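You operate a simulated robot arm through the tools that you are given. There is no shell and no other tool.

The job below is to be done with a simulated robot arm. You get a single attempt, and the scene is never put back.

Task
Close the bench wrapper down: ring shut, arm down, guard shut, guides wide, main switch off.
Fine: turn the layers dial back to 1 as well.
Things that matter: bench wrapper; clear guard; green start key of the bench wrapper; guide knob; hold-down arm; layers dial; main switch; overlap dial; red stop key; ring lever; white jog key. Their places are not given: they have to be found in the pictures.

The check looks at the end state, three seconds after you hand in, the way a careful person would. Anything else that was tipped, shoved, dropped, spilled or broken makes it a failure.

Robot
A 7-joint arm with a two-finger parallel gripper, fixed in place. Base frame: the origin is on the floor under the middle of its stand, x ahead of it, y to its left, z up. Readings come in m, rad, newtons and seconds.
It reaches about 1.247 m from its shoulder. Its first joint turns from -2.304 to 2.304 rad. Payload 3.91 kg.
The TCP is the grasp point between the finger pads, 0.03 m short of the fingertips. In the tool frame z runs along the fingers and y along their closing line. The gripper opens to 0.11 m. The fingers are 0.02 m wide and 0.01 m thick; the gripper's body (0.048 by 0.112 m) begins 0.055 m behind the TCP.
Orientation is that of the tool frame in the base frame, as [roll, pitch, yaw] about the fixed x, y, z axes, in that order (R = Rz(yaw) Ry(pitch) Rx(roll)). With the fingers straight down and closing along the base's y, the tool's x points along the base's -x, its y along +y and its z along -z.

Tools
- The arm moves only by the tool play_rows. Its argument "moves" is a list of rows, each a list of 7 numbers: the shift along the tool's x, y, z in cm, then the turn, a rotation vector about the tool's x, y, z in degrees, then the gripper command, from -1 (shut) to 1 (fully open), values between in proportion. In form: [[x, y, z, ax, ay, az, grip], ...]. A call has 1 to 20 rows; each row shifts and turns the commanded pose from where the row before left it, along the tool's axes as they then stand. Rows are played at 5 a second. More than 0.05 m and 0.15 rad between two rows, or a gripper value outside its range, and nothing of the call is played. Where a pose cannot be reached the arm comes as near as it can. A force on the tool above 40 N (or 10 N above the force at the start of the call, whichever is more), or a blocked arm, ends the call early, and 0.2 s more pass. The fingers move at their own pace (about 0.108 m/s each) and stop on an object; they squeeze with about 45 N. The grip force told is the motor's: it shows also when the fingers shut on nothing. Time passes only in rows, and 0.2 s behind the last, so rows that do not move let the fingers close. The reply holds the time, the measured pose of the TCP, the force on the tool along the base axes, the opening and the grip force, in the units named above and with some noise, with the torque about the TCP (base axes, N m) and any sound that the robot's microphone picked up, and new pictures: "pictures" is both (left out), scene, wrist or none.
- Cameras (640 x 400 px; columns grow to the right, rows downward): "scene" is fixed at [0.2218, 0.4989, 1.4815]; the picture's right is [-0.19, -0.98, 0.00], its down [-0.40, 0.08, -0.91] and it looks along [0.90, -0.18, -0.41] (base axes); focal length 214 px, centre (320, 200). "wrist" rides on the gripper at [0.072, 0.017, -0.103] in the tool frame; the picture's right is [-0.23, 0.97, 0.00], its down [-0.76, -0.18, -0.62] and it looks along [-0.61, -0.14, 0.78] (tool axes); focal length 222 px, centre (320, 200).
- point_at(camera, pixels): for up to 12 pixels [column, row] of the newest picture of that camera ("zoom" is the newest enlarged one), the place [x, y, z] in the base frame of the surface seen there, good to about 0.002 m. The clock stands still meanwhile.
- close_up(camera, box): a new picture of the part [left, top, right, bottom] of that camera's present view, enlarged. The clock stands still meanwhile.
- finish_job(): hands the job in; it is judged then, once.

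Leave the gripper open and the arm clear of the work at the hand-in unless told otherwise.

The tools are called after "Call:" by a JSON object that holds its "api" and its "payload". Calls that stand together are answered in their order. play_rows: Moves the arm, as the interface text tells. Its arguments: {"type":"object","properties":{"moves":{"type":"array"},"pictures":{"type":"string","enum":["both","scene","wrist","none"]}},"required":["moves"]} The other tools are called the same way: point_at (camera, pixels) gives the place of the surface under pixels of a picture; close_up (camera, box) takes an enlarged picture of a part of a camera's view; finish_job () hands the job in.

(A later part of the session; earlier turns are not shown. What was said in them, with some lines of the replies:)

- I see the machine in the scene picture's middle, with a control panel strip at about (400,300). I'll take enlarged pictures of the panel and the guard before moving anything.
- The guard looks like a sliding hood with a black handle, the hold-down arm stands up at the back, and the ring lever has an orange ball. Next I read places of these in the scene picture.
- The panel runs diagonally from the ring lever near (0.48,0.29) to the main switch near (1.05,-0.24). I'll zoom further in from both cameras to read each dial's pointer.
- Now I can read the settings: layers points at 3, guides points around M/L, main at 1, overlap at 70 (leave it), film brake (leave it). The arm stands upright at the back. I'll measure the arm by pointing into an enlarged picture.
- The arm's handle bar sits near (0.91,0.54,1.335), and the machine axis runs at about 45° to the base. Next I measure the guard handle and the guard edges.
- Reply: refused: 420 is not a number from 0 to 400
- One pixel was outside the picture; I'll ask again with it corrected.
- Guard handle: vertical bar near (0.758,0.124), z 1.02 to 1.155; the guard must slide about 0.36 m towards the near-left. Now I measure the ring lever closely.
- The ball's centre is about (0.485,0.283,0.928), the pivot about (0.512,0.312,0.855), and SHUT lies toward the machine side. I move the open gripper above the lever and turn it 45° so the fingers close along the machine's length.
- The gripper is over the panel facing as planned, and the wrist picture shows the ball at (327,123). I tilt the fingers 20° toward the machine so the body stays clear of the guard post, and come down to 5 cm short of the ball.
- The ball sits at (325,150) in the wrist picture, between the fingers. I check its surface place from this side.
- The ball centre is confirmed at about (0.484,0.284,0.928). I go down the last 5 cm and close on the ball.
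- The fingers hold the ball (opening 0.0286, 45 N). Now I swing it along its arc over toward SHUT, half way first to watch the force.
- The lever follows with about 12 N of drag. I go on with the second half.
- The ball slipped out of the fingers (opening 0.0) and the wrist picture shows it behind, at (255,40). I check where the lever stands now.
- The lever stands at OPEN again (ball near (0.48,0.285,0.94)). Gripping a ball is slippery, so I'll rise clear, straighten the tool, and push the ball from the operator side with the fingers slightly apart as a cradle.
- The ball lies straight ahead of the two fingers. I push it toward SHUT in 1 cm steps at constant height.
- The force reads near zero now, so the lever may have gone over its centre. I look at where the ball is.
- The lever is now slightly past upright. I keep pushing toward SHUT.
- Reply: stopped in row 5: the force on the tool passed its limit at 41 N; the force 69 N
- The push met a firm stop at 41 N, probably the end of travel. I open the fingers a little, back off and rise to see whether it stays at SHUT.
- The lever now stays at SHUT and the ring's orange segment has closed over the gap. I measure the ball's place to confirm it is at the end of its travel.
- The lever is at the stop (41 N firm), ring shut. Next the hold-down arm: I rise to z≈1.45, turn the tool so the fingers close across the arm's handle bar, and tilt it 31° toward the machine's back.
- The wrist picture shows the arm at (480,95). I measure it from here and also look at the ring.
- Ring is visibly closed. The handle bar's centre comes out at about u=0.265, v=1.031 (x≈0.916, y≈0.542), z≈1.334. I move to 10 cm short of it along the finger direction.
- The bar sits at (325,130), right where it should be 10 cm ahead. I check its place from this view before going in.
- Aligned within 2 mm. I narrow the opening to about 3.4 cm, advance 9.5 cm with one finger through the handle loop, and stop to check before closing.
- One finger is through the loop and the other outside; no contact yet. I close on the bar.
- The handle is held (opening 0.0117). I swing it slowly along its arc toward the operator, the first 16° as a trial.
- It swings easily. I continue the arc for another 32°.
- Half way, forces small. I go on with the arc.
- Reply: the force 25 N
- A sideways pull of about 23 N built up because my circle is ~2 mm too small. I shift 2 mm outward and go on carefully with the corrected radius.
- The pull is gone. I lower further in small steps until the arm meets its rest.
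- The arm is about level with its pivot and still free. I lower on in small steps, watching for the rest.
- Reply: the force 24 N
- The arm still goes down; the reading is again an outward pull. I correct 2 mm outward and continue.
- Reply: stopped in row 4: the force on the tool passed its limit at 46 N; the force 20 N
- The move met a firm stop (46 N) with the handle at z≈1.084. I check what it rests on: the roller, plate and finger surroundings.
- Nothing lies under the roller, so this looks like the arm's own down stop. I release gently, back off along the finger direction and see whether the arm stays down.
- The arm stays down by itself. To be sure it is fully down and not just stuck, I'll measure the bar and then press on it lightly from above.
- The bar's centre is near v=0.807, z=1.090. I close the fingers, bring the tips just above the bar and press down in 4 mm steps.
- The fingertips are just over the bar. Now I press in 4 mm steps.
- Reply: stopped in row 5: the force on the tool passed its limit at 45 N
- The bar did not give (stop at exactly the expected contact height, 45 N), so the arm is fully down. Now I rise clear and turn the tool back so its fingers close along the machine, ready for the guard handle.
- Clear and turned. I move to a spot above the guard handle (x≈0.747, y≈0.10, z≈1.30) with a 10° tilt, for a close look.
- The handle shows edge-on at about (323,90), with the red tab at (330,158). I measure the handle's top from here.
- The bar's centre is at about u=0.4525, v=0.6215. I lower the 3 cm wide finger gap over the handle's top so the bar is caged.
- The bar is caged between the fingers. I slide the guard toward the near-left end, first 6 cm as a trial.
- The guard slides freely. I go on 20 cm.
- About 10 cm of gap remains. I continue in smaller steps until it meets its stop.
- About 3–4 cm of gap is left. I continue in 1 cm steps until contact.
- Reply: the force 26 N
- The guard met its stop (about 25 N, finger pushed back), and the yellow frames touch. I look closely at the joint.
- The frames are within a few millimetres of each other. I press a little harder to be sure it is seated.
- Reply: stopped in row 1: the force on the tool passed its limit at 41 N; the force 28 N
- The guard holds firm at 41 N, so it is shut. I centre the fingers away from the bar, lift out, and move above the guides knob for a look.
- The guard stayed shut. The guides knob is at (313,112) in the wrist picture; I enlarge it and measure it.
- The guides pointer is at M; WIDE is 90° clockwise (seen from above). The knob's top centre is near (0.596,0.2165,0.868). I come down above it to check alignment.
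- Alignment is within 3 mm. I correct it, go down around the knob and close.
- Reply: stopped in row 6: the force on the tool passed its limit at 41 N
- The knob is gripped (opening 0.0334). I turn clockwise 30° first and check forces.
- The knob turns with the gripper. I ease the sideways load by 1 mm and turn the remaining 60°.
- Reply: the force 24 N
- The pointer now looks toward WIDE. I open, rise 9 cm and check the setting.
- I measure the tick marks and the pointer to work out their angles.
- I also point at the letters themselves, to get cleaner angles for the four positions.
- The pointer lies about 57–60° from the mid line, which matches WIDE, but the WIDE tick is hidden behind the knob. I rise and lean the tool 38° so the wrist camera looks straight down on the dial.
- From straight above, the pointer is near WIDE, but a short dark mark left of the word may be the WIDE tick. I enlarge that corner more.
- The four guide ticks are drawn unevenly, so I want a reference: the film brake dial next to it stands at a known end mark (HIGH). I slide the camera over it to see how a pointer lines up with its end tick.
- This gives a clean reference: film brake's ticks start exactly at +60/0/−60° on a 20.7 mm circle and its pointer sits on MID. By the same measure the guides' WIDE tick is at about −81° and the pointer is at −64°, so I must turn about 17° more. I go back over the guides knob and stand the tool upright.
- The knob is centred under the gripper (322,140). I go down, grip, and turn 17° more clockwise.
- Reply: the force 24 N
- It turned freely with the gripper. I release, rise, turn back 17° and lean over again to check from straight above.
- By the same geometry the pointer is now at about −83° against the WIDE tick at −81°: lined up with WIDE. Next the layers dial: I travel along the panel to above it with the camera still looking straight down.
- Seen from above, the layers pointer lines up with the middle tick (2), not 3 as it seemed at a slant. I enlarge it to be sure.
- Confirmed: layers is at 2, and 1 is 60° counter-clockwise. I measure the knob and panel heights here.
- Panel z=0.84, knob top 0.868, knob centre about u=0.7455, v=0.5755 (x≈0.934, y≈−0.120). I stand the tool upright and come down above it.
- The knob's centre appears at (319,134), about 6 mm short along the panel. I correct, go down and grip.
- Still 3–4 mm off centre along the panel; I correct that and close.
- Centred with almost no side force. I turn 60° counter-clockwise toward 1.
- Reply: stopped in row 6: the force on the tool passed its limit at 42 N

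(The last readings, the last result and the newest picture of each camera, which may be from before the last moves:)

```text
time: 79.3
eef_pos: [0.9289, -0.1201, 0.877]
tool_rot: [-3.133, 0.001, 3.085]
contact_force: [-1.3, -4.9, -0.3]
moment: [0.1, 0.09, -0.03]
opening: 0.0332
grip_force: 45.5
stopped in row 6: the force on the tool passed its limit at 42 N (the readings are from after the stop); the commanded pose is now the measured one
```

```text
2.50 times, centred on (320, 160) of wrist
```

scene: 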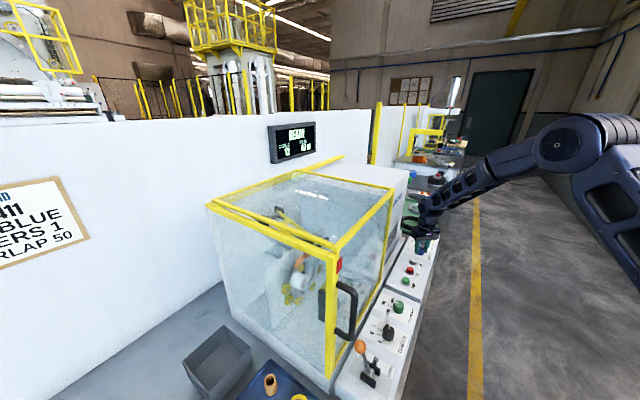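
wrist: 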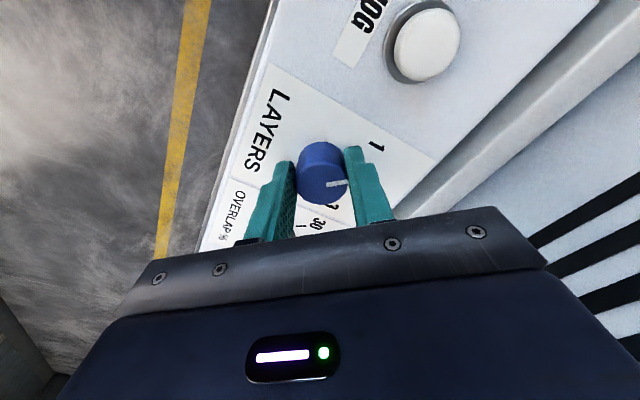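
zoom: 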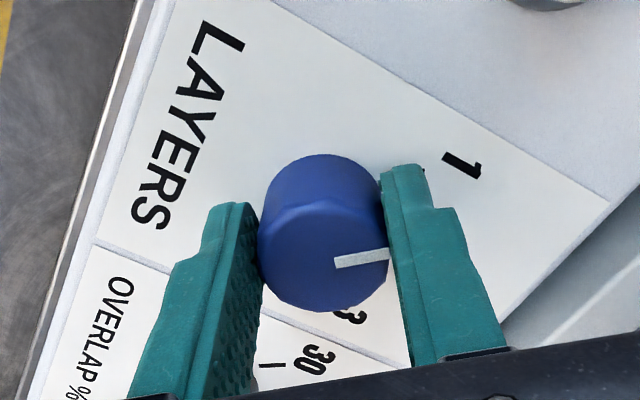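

A brief side force stopped the turn at 42°; it has relaxed now. I turn the remaining 18° slowly.

Call:
{"api": "play_rows", "payload": {"moves": [[0, 0, 0, 0, 0, -4.6, -1], [0, 0, 0, 0, 0, -4.6, -1], [0, 0, 0, 0, 0, -4.6, -1], [0, 0, 0, 0, 0, -4.5, -1], [0, 0, 0, 0, 0, 0, -1]], "pictures": "wrist"}}

```text
time: 80.5
eef_pos: [0.9275, -0.1203, 0.8778]
tool_rot: [-3.133, -0.004, -2.878]
contact_force: [0.5, -20.4, 9.5]
moment: [-0.65, -0.1, -0.22]
opening: 0.0333
grip_force: 44.7
```

wrist: 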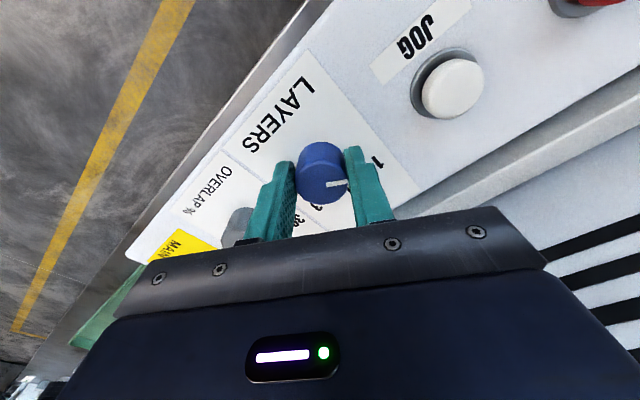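

Total turn is now 60°. I release, rise, and lean the camera to look straight down on the dials.

Call:
{"api": "play_rows", "payload": {"moves": [[0, 0, 0, 0, 0, 0, 0.0], [0, 0, 0, 0, 0, 0, 0.0], [0, 0, -4, 0, 0, 0, 0.0], [0, 0, -4, 0, 0, 0, 0.0], [0, 0, -3.7, 0, 0, 0, 0.0], [0, 0, 0, 0, 7.6, 0, 0.0], [0, 0, 0, 0, 7.6, 0, 0.0], [0, 0, 0, 0, 7.6, 0, 0.0], [0, 0, 0, 0, 7.6, 0, 0.0], [0, 0, 0, 0, 7.6, 0, 0.0], [0, 0, 0, 0, 0, 0, 0.0]]}}

Call:
{"api": "close_up", "payload": {"camera": "wrist", "box": [280, 130, 380, 230]}}

```text
time: 83.1
eef_pos: [0.9262, -0.1499, 1.0073]
tool_rot: [-3.114, -0.657, -2.935]
contact_force: [0.1, 0.6, 0.2]
moment: [0.03, -0.01, -0.01]
opening: 0.0548
grip_force: 0.0
stopped in row 11: the arm was blocked; the commanded pose is now the measured one
```

scene: 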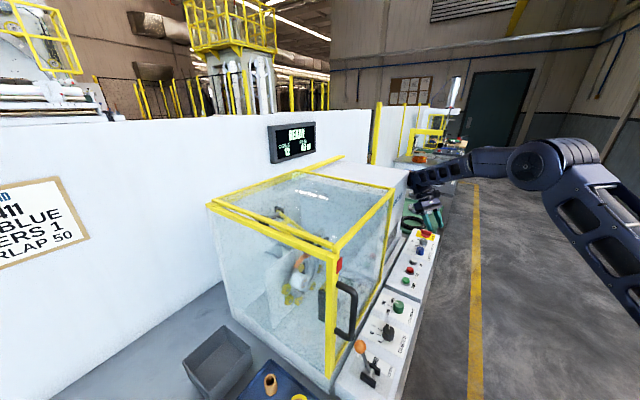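
wrist: 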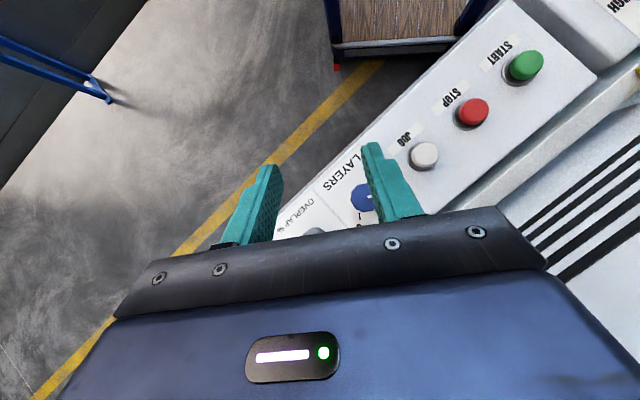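

```text
4.00 times, centred on (330, 180) of wrist
```

zoom: 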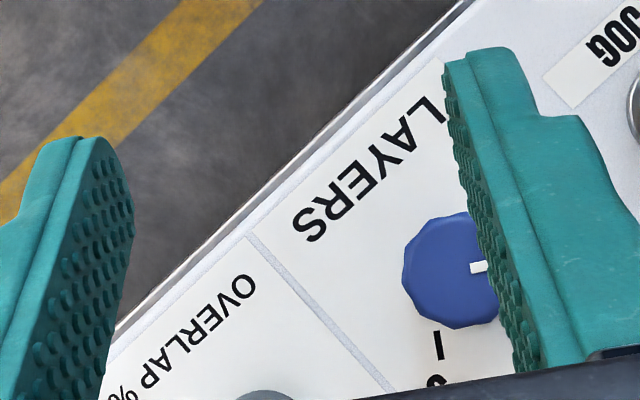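

The arm reported being blocked while leaning this way. I look closely at what the wrist is near before moving on.

Call:
{"api": "close_up", "payload": {"camera": "scene", "box": [360, 120, 500, 260]}}

```text
2.86 times, centred on (430, 190) of scene
```

zoom: 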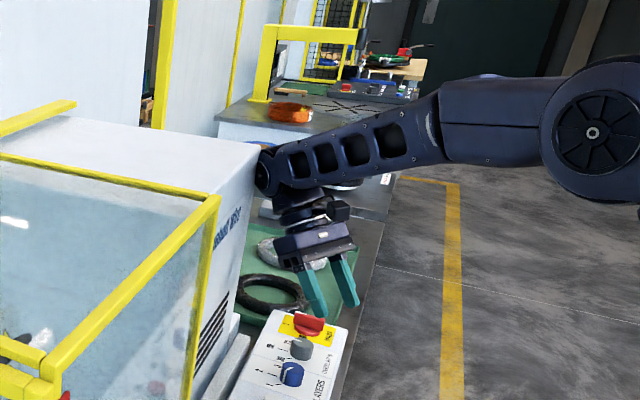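

The wrist joint touched the fixed white housing's corner, nothing loose. I undo the lean right away and turn back to the earlier yaw, which had free space.

Call:
{"api": "play_rows", "payload": {"moves": [[0, 0, 0, 0, -7.6, 0, 0.0], [0, 0, 0, 0, -7.6, 0, 0.0], [0, 0, 0, 0, -7.6, 0, 0.0], [0, 0, 0, 0, -7.6, 0, 0.0], [0, 0, 0, 0, -7.3, 0, 0.0], [0, 0, 0, 0, 0, 0, 0.0]]}}

Call:
{"api": "close_up", "payload": {"camera": "wrist", "box": [240, 40, 400, 220]}}

```text
time: 84.5
eef_pos: [0.9288, -0.1342, 0.9978]
tool_rot: [-3.126, -0.009, -2.898]
contact_force: [0.0, 0.0, -1.2]
moment: [0.02, -0.01, -0.01]
opening: 0.0551
grip_force: 0.1
```

scene: 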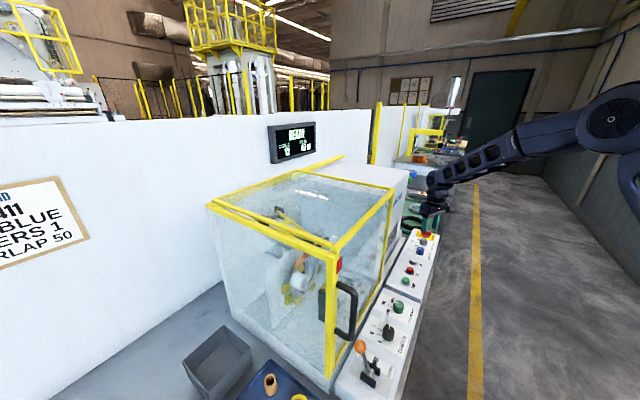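
wrist: 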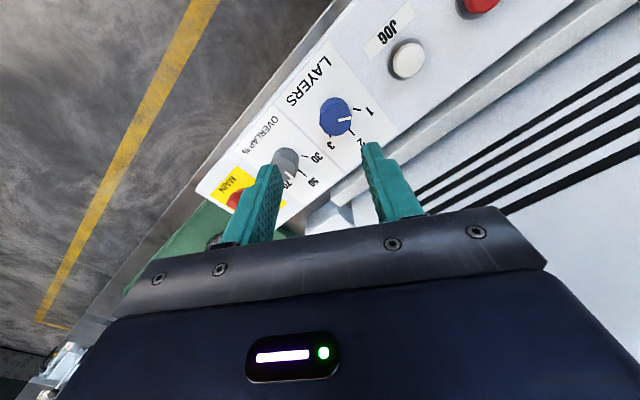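

```text
2.22 times, centred on (320, 130) of wrist
```

zoom: 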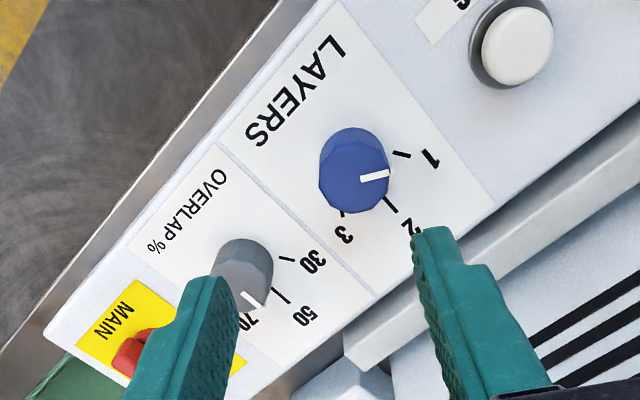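

The layers pointer appears between 1 and 2 at this slant; I enlarge it and compute its true angle.

Call:
{"api": "close_up", "payload": {"camera": "wrist", "box": [300, 80, 380, 150]}}

```text
5.71 times, centred on (340, 115) of wrist
```

zoom: 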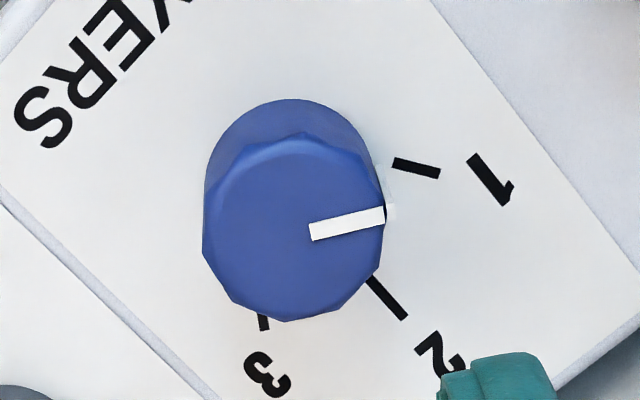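

By calculation the pointer sits on tick 1 (−3.8° against −4.2°). Layers is done. Next I move along to the main switch, turning the tool square with the panel for a look.

Call:
{"api": "play_rows", "payload": {"moves": [[0, 0, 0, 0, 0, -7.3, 0.0], [0, 0, 0, 0, 0, -7.3, 0.0], [0, 0, 0, 0, 0, -7.3, 0.0], [0, 0, 0, 0, 0, -7.0, 0.0], [0, -3.6, 0, 0, 0, 0, 0.0], [0, -3.6, 0, 0, 0, 0, 0.0], [0, -3.6, 0, 0, 0, 0, 0.0], [0, -3.6, 0, 0, 0, 0, 0.0], [0, 0, 0, 0, 0, 0, 0.0]]}}

Call:
{"api": "close_up", "payload": {"camera": "wrist", "box": [240, 40, 400, 200]}}

```text
time: 86.5
eef_pos: [1.0256, -0.2385, 1.0012]
tool_rot: [-3.133, -0.016, -2.392]
contact_force: [-0.2, -0.3, -1.4]
moment: [0.03, -0.02, -0.01]
opening: 0.0552
grip_force: 0.1
```

scene: 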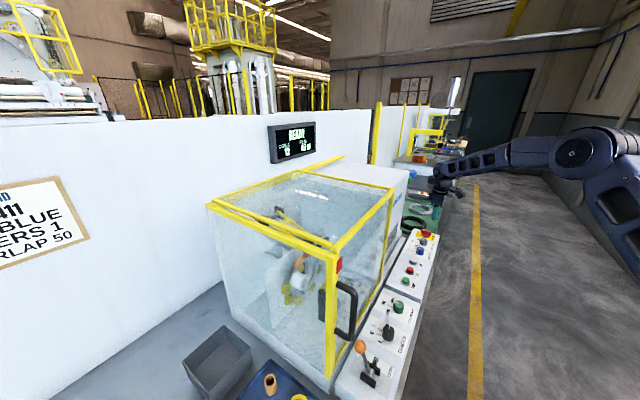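
wrist: 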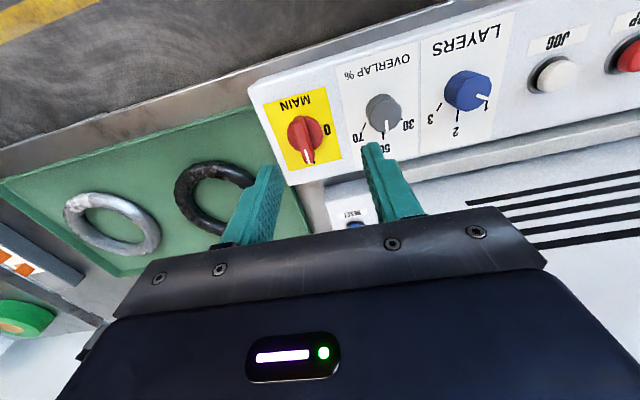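

```text
2.50 times, centred on (320, 120) of wrist
```

zoom: 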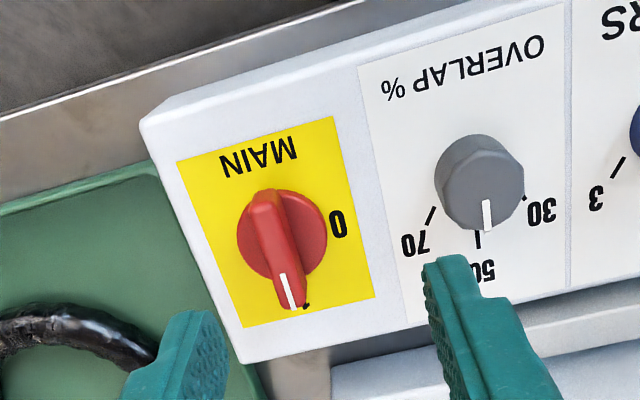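

Overlap reads 50 and is untouched. The main switch's bar points toward the machine (at 1); 0 is at its right in the picture, a quarter turn counter-clockwise. I test in free air whether the wrist can turn that far.

Call:
{"api": "play_rows", "payload": {"moves": [[0, 0, 0, 0, 0, -7.5, 0.0], [0, 0, 0, 0, 0, -7.5, 0.0], [0, 0, 0, 0, 0, -7.5, 0.0], [0, 0, 0, 0, 0, -7.5, 0.0], [0, 0, 0, 0, 0, -7.5, 0.0], [0, 0, 0, 0, 0, -7.5, 0.0], [0, 0, 0, 0, 0, 0, 0.0]]}}

```text
time: 88.1
eef_pos: [1.0266, -0.2398, 1.0]
tool_rot: [3.136, -0.018, -1.606]
contact_force: [0.3, -0.1, -0.2]
moment: [-0.02, -0.01, 0.0]
opening: 0.0551
grip_force: 0.1
```

scene: 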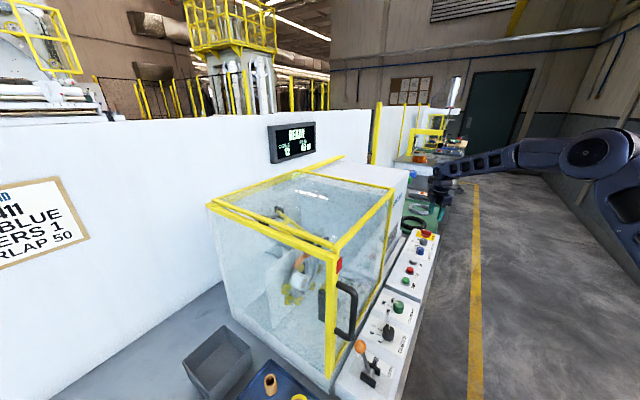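
wrist: 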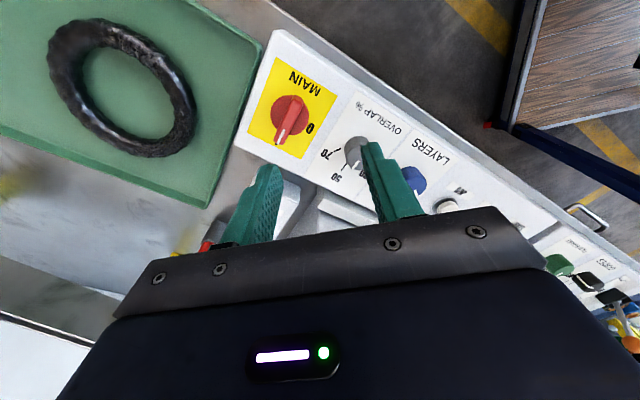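

That works up to +88°. I test the rest up to +133°.

Call:
{"api": "play_rows", "payload": {"moves": [[0, 0, 0, 0, 0, -7.5, 0.0], [0, 0, 0, 0, 0, -7.5, 0.0], [0, 0, 0, 0, 0, -7.5, 0.0], [0, 0, 0, 0, 0, -7.5, 0.0], [0, 0, 0, 0, 0, -7.5, 0.0], [0, 0, 0, 0, 0, -7.5, 0.0], [0, 0, 0, 0, 0, 0, 0.0]]}}

```text
time: 89.7
eef_pos: [1.0273, -0.2395, 1.0011]
tool_rot: [3.123, -0.009, -0.82]
contact_force: [0.4, -0.3, -0.4]
moment: [-0.01, 0.01, 0.0]
opening: 0.0549
grip_force: 0.0
```

scene: 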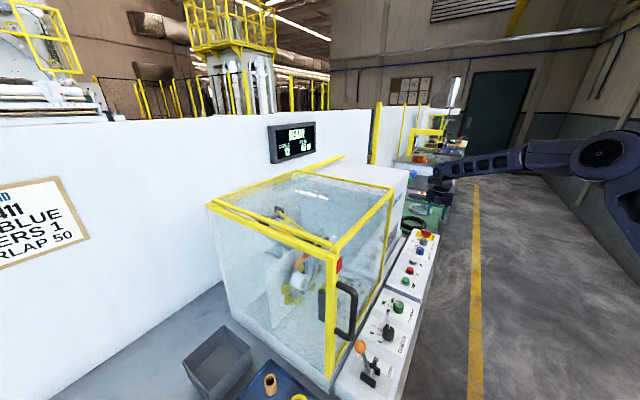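
wrist: 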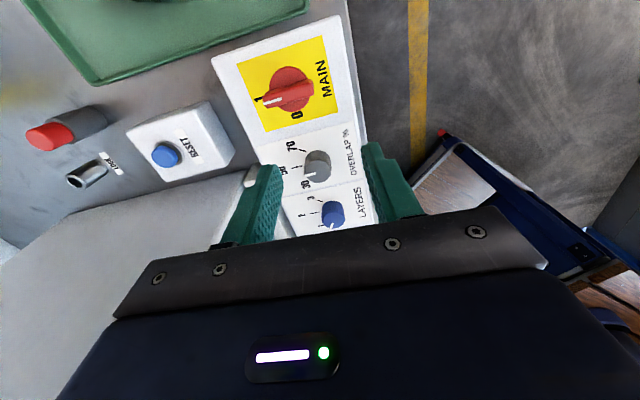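

The whole turn is reachable. From here I can see both "1" and "0"; I enlarge and measure the switch.

Call:
{"api": "close_up", "payload": {"camera": "wrist", "box": [230, 50, 350, 140]}}

Call:
{"api": "point_at", "payload": {"camera": "zoom", "pixels": [[320, 185], [270, 195], [220, 215], [360, 170], [300, 140], [340, 220], [350, 120], [250, 130], [385, 175], [310, 200], [420, 90], [365, 250]]}}

```text
4.44 times, centred on (290, 95) of wrist
```

zoom: 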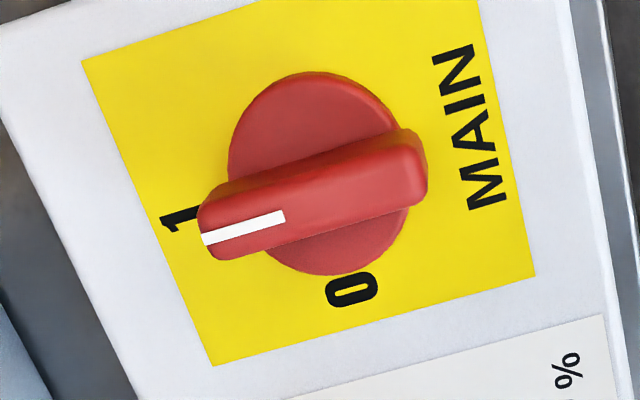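

```text
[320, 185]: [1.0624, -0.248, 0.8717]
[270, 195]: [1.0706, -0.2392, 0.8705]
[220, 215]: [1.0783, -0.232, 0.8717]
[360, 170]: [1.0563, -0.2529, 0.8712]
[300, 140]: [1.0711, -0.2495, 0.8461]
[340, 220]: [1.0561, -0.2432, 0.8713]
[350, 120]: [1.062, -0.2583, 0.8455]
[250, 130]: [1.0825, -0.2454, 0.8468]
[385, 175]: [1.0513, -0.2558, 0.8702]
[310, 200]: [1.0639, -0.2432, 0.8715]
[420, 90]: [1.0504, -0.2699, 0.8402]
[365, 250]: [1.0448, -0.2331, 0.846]
```

The bar is about 5 cm × 1.5 cm, top at z=0.871, centre about (1.063,−0.244). I check how close the reset box is, then turn back to square and position over the bar.

Call:
{"api": "point_at", "payload": {"camera": "wrist", "pixels": [[165, 155], [210, 105], [232, 165], [60, 130], [90, 175], [290, 95], [318, 90], [262, 103]]}}

Call:
{"api": "play_rows", "payload": {"moves": [[0, 0, 0, 0, 0, 7.5, 0.0], [0, 0, 0, 0, 0, 7.5, 0.0], [0, 0, 0, 0, 0, 7.5, 0.0], [0, 0, 0, 0, 0, 7.5, 0.0], [0, 0, 0, 0, 0, 7.5, 0.0], [0, 0, 0, 0, 0, 7.5, 0.0], [0, 0, 0, 0, 0, 7.5, 0.0], [0, 0, 0, 0, 0, 7.5, 0.0], [0, 0, 0, 0, 0, 7.5, 0.0], [0, 0, 0, 0, 0, 7.5, 0.0], [0, 0, 0, 0, 0, 7.5, 0.0], [0, 0, 0, 0, 0, 5.5, 0.0], [0, 0, 0, 0, 0, 0, 0.0]], "pictures": "wrist"}}

```text
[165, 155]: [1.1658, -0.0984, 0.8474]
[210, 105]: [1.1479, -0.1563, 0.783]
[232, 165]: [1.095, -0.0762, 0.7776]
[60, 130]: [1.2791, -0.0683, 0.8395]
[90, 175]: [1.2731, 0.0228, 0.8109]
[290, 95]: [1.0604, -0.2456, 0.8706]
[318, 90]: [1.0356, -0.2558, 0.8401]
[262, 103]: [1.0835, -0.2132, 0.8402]
```

```text
time: 92.5
eef_pos: [1.0266, -0.2394, 0.9999]
tool_rot: [-3.135, -0.015, -2.357]
contact_force: [0.5, -0.3, -0.5]
moment: [-0.03, -0.04, -0.01]
opening: 0.0549
grip_force: 0.2
```

wrist: 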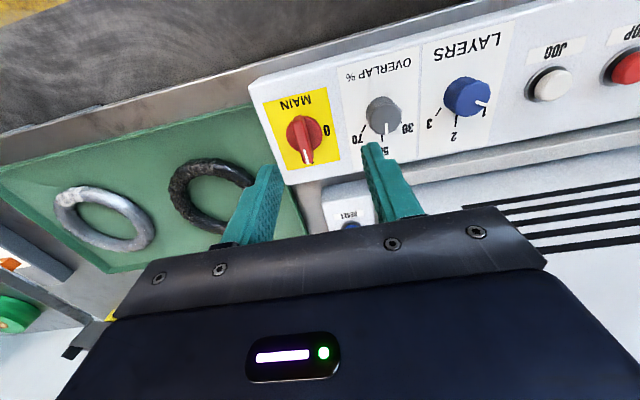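

Clear of the reset box by more than 10 cm. I move over the switch and down to z≈0.94.

Call:
{"api": "play_rows", "payload": {"moves": [[-2.24, -2.88, 0, 0, 0, 0, 0.0], [0, 0, 3.0, 0, 0, 0, 0.0], [0, 0, 3.0, 0, 0, 0, 0.0], [0, 0, 0, 0, 0, 0, 0.0]], "pictures": "wrist"}}

Call:
{"api": "close_up", "payload": {"camera": "wrist", "box": [240, 70, 400, 210]}}

```text
time: 93.5
eef_pos: [1.0607, -0.2426, 0.9428]
tool_rot: [-3.133, -0.018, -2.358]
contact_force: [0.7, -0.6, -0.6]
moment: [0.04, 0.0, -0.01]
opening: 0.055
grip_force: 0.0
```

wrist: 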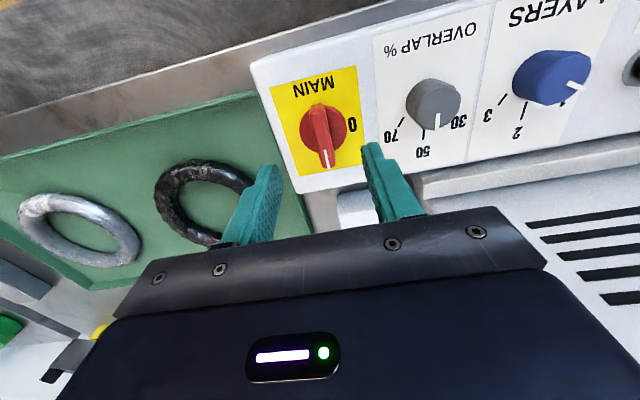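

```text
2.86 times, centred on (320, 140) of wrist
```

zoom: 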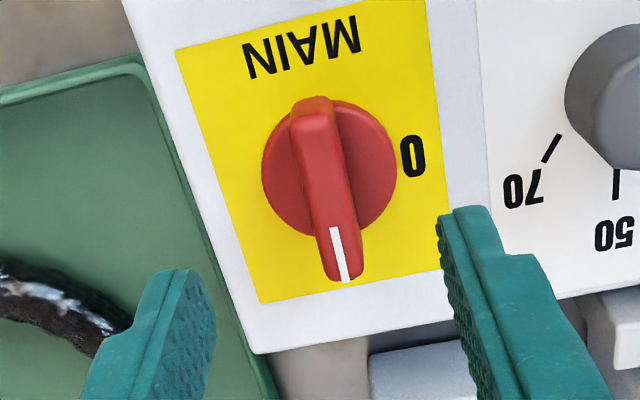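

The bar is centred within 2 mm between the fingers. I correct, go down beside it and grip.

Call:
{"api": "play_rows", "payload": {"moves": [[0.1, 0.2, 2.5, 0, 0, 0, 0.0], [0, 0, 2.0, 0, 0, 0, 0.0], [0, 0, 1.5, 0, 0, 0, 0.0], [0, 0, 0, 0, 0, 0, -0.4], [0, 0, 0, 0, 0, 0, -0.7], [0, 0, 0, 0, 0, 0, -1], [0, 0, 0, 0, 0, 0, -1]], "pictures": "wrist"}}

Call:
{"api": "close_up", "payload": {"camera": "wrist", "box": [240, 90, 400, 230]}}

```text
time: 95.3
eef_pos: [1.0602, -0.2457, 0.8799]
tool_rot: [-3.137, -0.018, -2.355]
contact_force: [-9.5, 1.8, 7.4]
moment: [0.39, 0.66, 0.02]
opening: 0.013
grip_force: 45.0
stopped in row 7: the force on the tool passed its limit at 42 N (the readings are from after the stop); the commanded pose is now the measured one
```

wrist: 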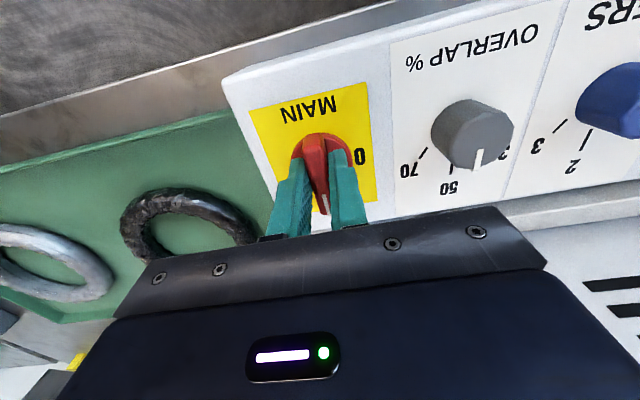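

```text
2.86 times, centred on (320, 160) of wrist
```

zoom: 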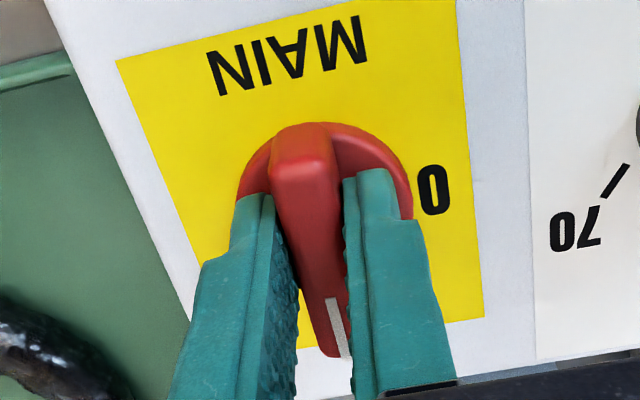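

The bar is gripped (opening 0.013). I turn it counter-clockwise, first 45°, adding a tiny sideways shift because the grip is 3 mm off its axis.

Call:
{"api": "play_rows", "payload": {"moves": [[0, -0.037, 0, 0, 0, -7.5, -1], [0, -0.037, 0, 0, 0, -7.5, -1], [0, -0.037, 0, 0, 0, -7.5, -1], [0, -0.037, 0, 0, 0, -7.5, -1], [0, -0.037, 0, 0, 0, -7.5, -1], [0, -0.037, 0, 0, 0, -7.5, -1]], "pictures": "wrist"}}

```text
time: 96.7
eef_pos: [1.0628, -0.2454, 0.8801]
tool_rot: [3.132, -0.015, -1.569]
contact_force: [0.6, 5.8, 9.5]
moment: [-0.29, -0.99, -0.02]
opening: 0.013
grip_force: 44.9
```

wrist: 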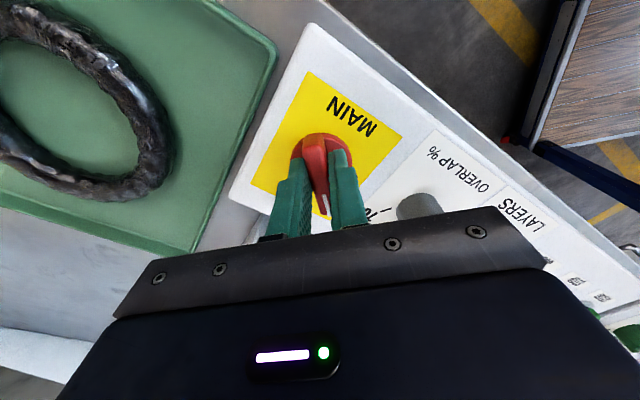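

The switch follows with small forces. I turn the other 45°.

Call:
{"api": "play_rows", "payload": {"moves": [[0, -0.037, 0, 0, 0, -7.5, -1], [0, -0.037, 0, 0, 0, -7.5, -1], [0, -0.037, 0, 0, 0, -7.5, -1], [0, -0.037, 0, 0, 0, -7.5, -1], [0, -0.037, 0, 0, 0, -7.5, -1], [0, -0.037, 0, 0, 0, -7.5, -1], [0, 0, 0, 0, 0, 0, -1]]}}

Call:
{"api": "close_up", "payload": {"camera": "wrist", "box": [240, 90, 400, 230]}}

Call:
{"api": "close_up", "payload": {"camera": "scene", "box": [260, 115, 330, 165]}}

```text
time: 98.5
eef_pos: [1.0639, -0.2446, 0.8804]
tool_rot: [3.126, -0.007, -0.784]
contact_force: [0.5, 1.2, -1.1]
moment: [0.5, -1.0, -0.09]
opening: 0.0131
grip_force: 44.8
stopped in row 7: the force on the tool passed its limit at 41 N (the readings are from after the stop); the commanded pose is now the measured one
```

scene: 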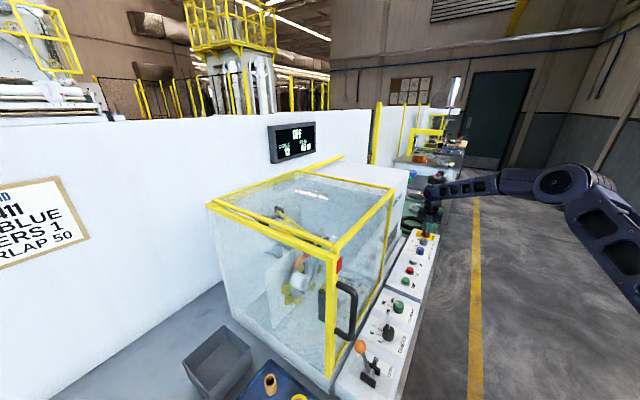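
wrist: 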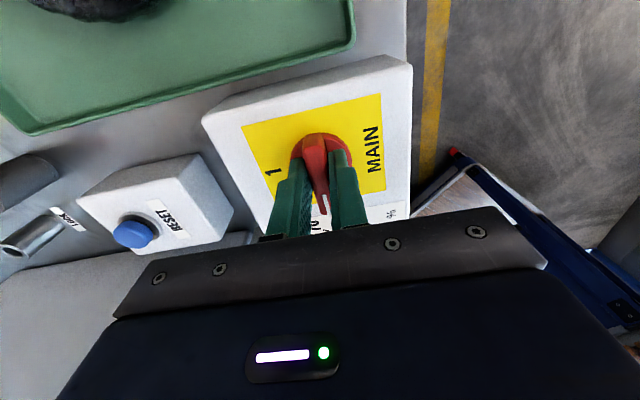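

```text
2.86 times, centred on (320, 160) of wrist
```

zoom: 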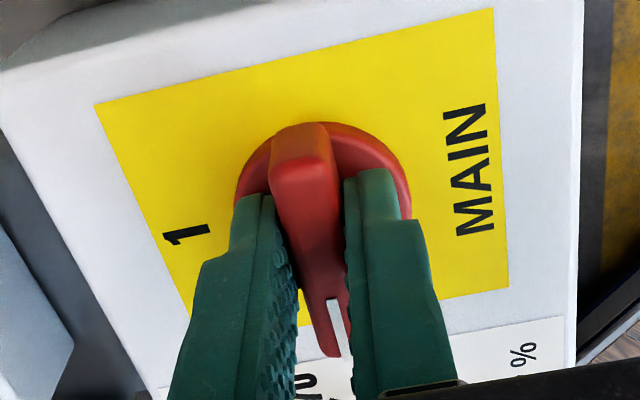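

```text
8.00 times, centred on (295, 140) of scene
```

zoom: 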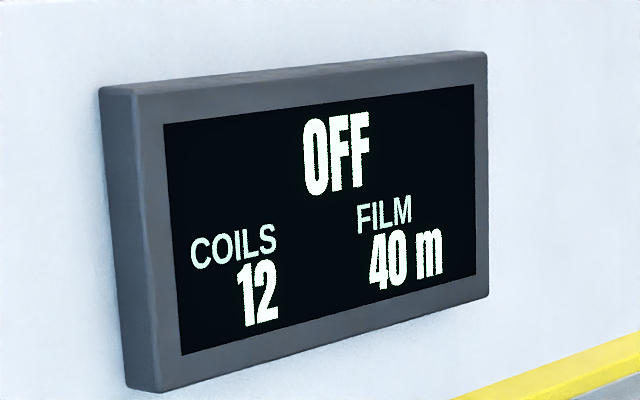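

The display now reads OFF (coils 12, film 40 m unchanged) and the bar points to 0. I release and lift straight up.

Call:
{"api": "play_rows", "payload": {"moves": [[0, 0, 0, 0, 0, 0, -0.4], [0, 0, 0, 0, 0, 0, 0.0], [0, 0, -3.0, 0, 0, 0, 0.0], [0, 0, -3.5, 0, 0, 0, 0.0], [0, 0, -3.5, 0, 0, 0, 0.0], [0, 0, -3.5, 0, 0, 0, 0.0], [0, 0, 0, 0, 0, 0, 0.0]]}}

Call:
{"api": "close_up", "payload": {"camera": "wrist", "box": [240, 40, 400, 220]}}

```text
time: 100.1
eef_pos: [1.0653, -0.2408, 1.0138]
tool_rot: [3.124, -0.005, -0.783]
contact_force: [-0.6, 0.7, 0.0]
moment: [0.03, 0.02, -0.01]
opening: 0.0551
grip_force: 0.1
```

scene: 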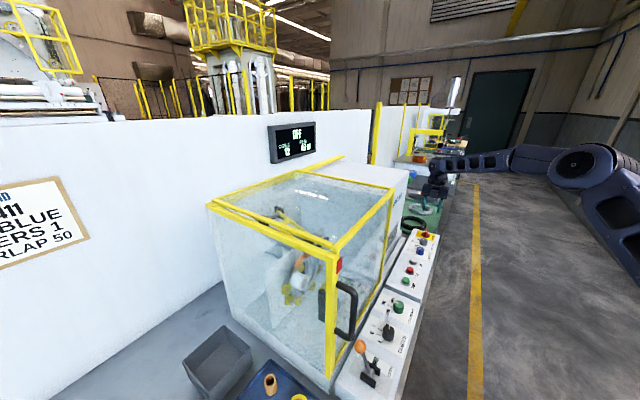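
wrist: 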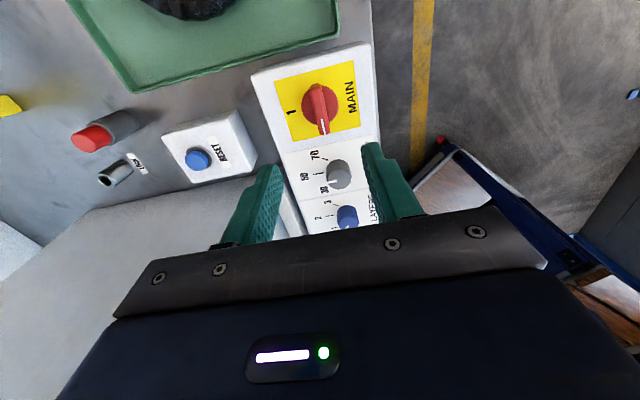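

```text
2.22 times, centred on (320, 130) of wrist
```

zoom: 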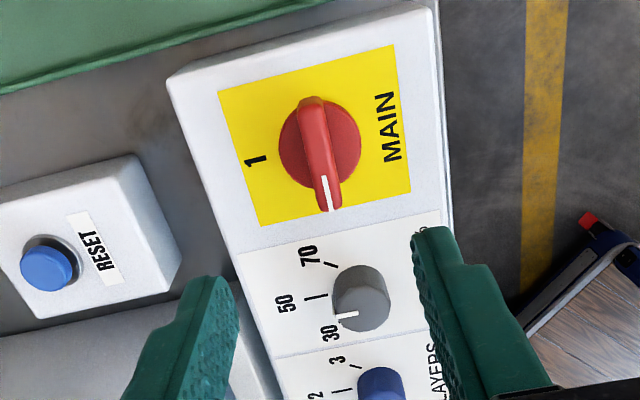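

Main is at 0, overlap still parallel to its 50 tick, layers at 1. I raise the arm and bring it back toward its start place for a final check of everything.

Call:
{"api": "play_rows", "payload": {"moves": [[0, 0, -4, 0, 0, 0, 0.3], [0, 0, -4, 0, 0, 0, 0.3], [0, 0, -4, 0, 0, 0, 0.3], [0, 0, -4, 0, 0, 0, 0.3], [0, 0, -4, 0, 0, 0, 0.3], [0, 0, -4, 0, 0, 0, 0.3], [0, 0, -4, 0, 0, 0, 0.3], [0, 0, -4, 0, 0, 0, 0.3], [-3.5, 1.1, -1.4, 0, 0, 0, 0.3], [-3.5, 1.1, -1.4, 0, 0, 0, 0.3], [-3.5, 1.1, -1.4, 0, 0, 0, 0.3], [-3.5, 1.1, -1.4, 0, 0, 0, 0.3], [-3.5, 1.1, -1.4, 0, 0, 0, 0.3], [-3.5, 1.1, -1.4, 0, 0, 0, 0.3], [-3.5, 1.1, -1.4, 0, 0, 0, 0.3], [-3.5, 1.1, -1.4, 0, 0, 0, 0.3], [-3.5, 1.1, -1.4, 0, 0, 0, 0.3], [-3.5, 1.1, -1.4, 0, 0, 0, 0.3]]}}

Call:
{"api": "close_up", "payload": {"camera": "scene", "box": [200, 150, 440, 400]}}

Call:
{"api": "close_up", "payload": {"camera": "scene", "box": [385, 220, 445, 290]}}

Call:
{"api": "close_up", "payload": {"camera": "scene", "box": [335, 290, 425, 400]}}

```text
time: 103.9
eef_pos: [0.7254, -0.0639, 1.4648]
tool_rot: [3.124, -0.005, -0.783]
contact_force: [1.3, -0.1, -0.5]
moment: [0.04, 0.07, -0.02]
opening: 0.0714
grip_force: 0.1
out of reach, approached as far as the arm can: row 8
```

scene: 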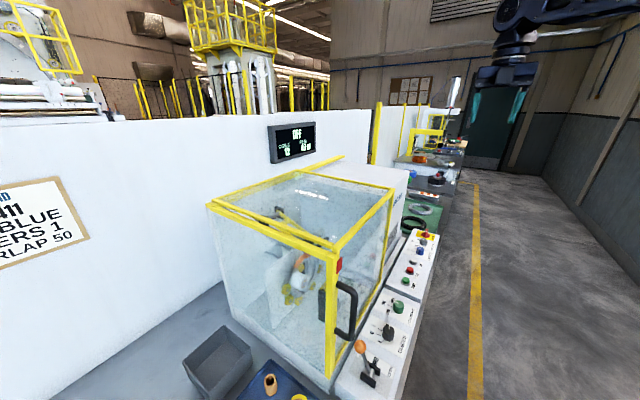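
wrist: 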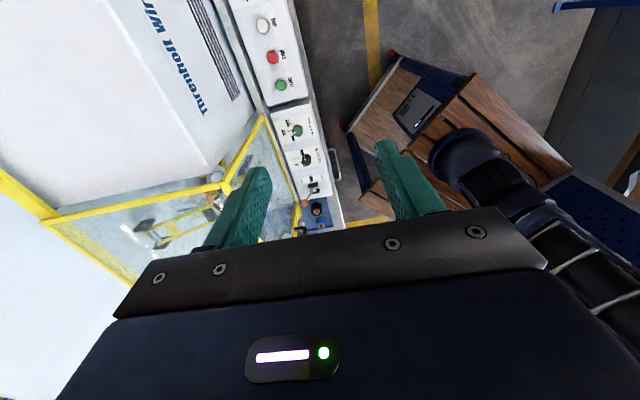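

```text
1.60 times, centred on (320, 275) of scene
```

zoom: 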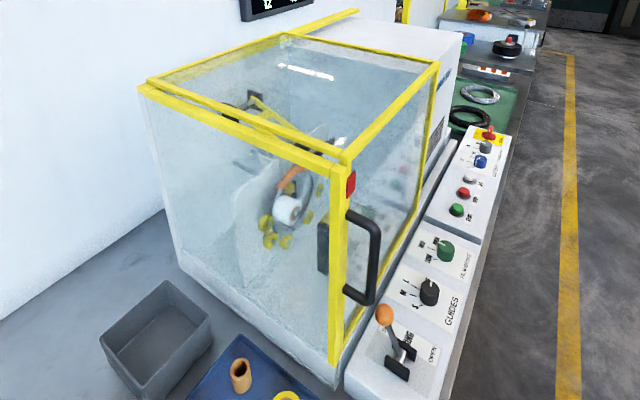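

```text
5.71 times, centred on (415, 255) of scene
```

zoom: 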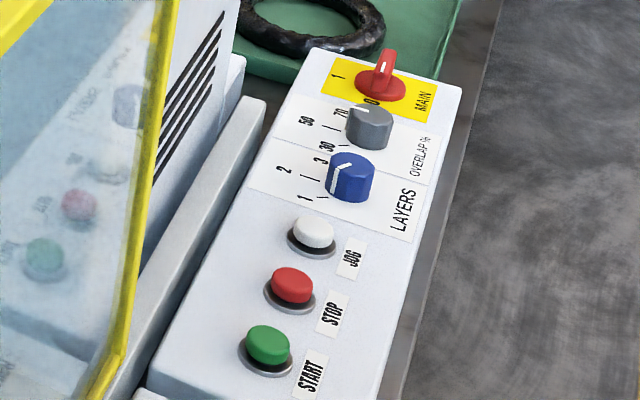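

```text
3.64 times, centred on (380, 345) of scene
```

zoom: 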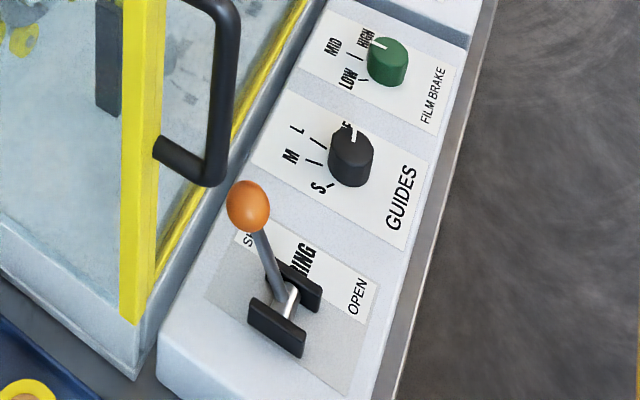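

Everything looks in place and the display says OFF. I make a last close check of the guard joint, the hold-down arm inside, and the layers pointer.

Call:
{"api": "close_up", "payload": {"camera": "scene", "box": [310, 230, 370, 300]}}

Call:
{"api": "close_up", "payload": {"camera": "scene", "box": [200, 170, 300, 260]}}

Call:
{"api": "close_up", "payload": {"camera": "scene", "box": [250, 195, 340, 310]}}

Call:
{"api": "close_up", "payload": {"camera": "scene", "box": [400, 228, 435, 262]}}

Call:
{"api": "point_at", "payload": {"camera": "scene", "pixels": [[356, 300], [355, 315], [352, 325], [340, 285], [330, 290], [337, 264]]}}

```text
5.71 times, centred on (340, 265) of scene
```

zoom: 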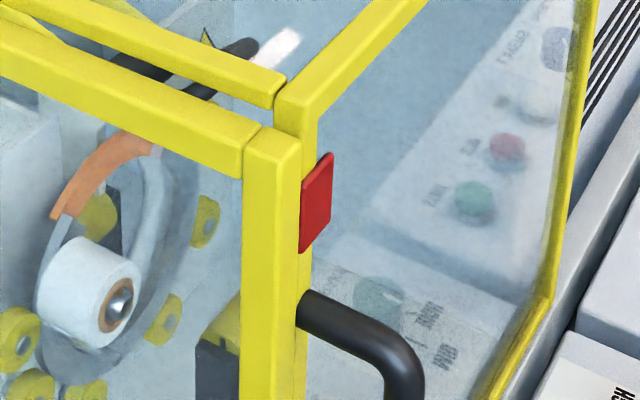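

```text
4.44 times, centred on (250, 215) of scene
```

zoom: 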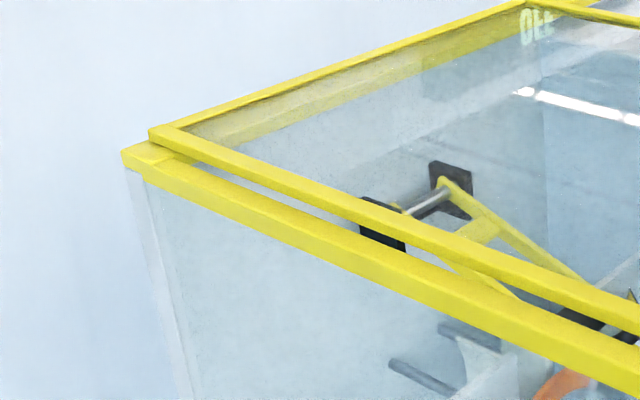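

```text
3.48 times, centred on (295, 252) of scene
```

zoom: 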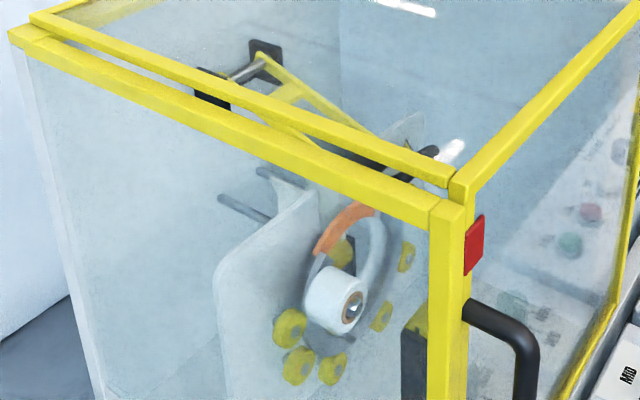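

```text
11.76 times, centred on (418, 245) of scene
```

zoom: 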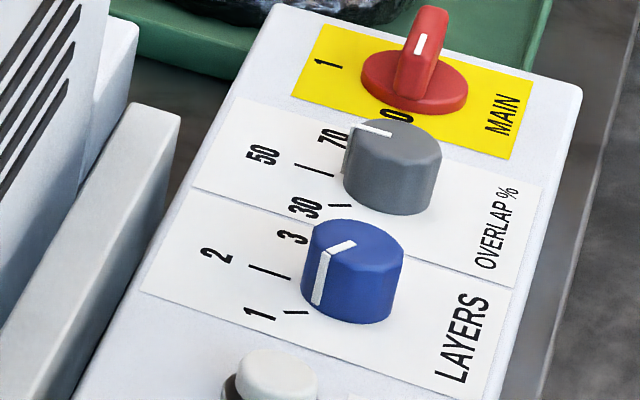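

```text
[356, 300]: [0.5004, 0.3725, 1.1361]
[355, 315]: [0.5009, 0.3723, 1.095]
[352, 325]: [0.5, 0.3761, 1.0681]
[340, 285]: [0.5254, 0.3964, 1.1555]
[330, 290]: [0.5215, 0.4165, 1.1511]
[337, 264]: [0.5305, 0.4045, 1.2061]
```

All checks agree: ring lever at SHUT with the ring closed, arm down, guard against its post, guides at WIDE, layers at 1, main at 0 with the display OFF, and overlap, film brake and keys as before. I open the gripper fully, then hand in.

Call:
{"api": "play_rows", "payload": {"moves": [[-3, 0, 0, 0, 0, 0, 1], [-3, 0, 0, 0, 0, 0, 1], [0, 0, 0, 0, 0, 0, 1]], "pictures": "scene"}}

```text
time: 104.7
eef_pos: [0.6856, -0.0225, 1.465]
tool_rot: [3.125, -0.007, -0.783]
contact_force: [-0.8, 0.5, 0.5]
moment: [-0.01, 0.01, 0.03]
opening: 0.1102
grip_force: 0.0
```

scene: 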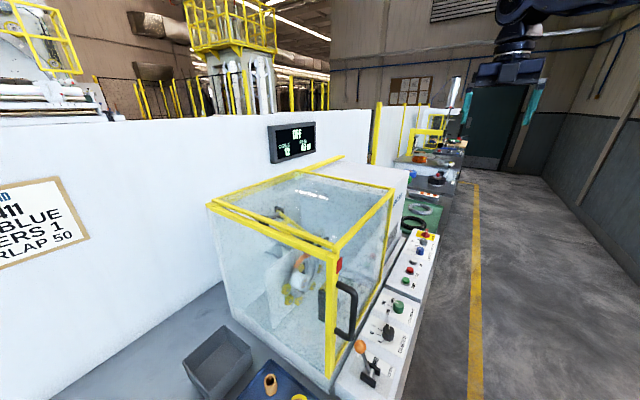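

The gripper is fully open (0.110 m) and the arm is clear of the machine. The scene shows everything in its closed-down state, so I hand in.

Call:
{"api": "finish_job", "payload": {}}

```text
The job is handed in.
```

I've shut the bench wrapper down and handed the job in; no verdict has come back yet.

- **Ring:** the lever is at SHUT against its stop, and the ring's orange segment has closed the gap. My first try, gripping the ball, slipped and the lever ended up back at OPEN. I then pushed it over with the fingers.
- **Hold-down arm:** it is fully down. I pressed on it again after lowering and it did not move.
- **Guard:** it is slid shut against the left post and held firm when I pushed at about 41 N. A gap of a few millimetres remains between the frames.
- **Guides:** the pointer is at WIDE, within about 3° of the mark.
- **Layers dial:** it is at 1. It was on 2 at the start, though it looked like 3 from an angle.
- **Main switch:** it is at 0 and the display reads OFF.

I did not touch the overlap dial (still at 50), the film brake, or the start, stop and jog keys. While I was checking the layers dial, the robot's wrist touched the wrapper's fixed white housing once. Nothing loose was moved, and I saw no damage in the later pictures.

The gripper is fully open and the arm is clear of the machine.
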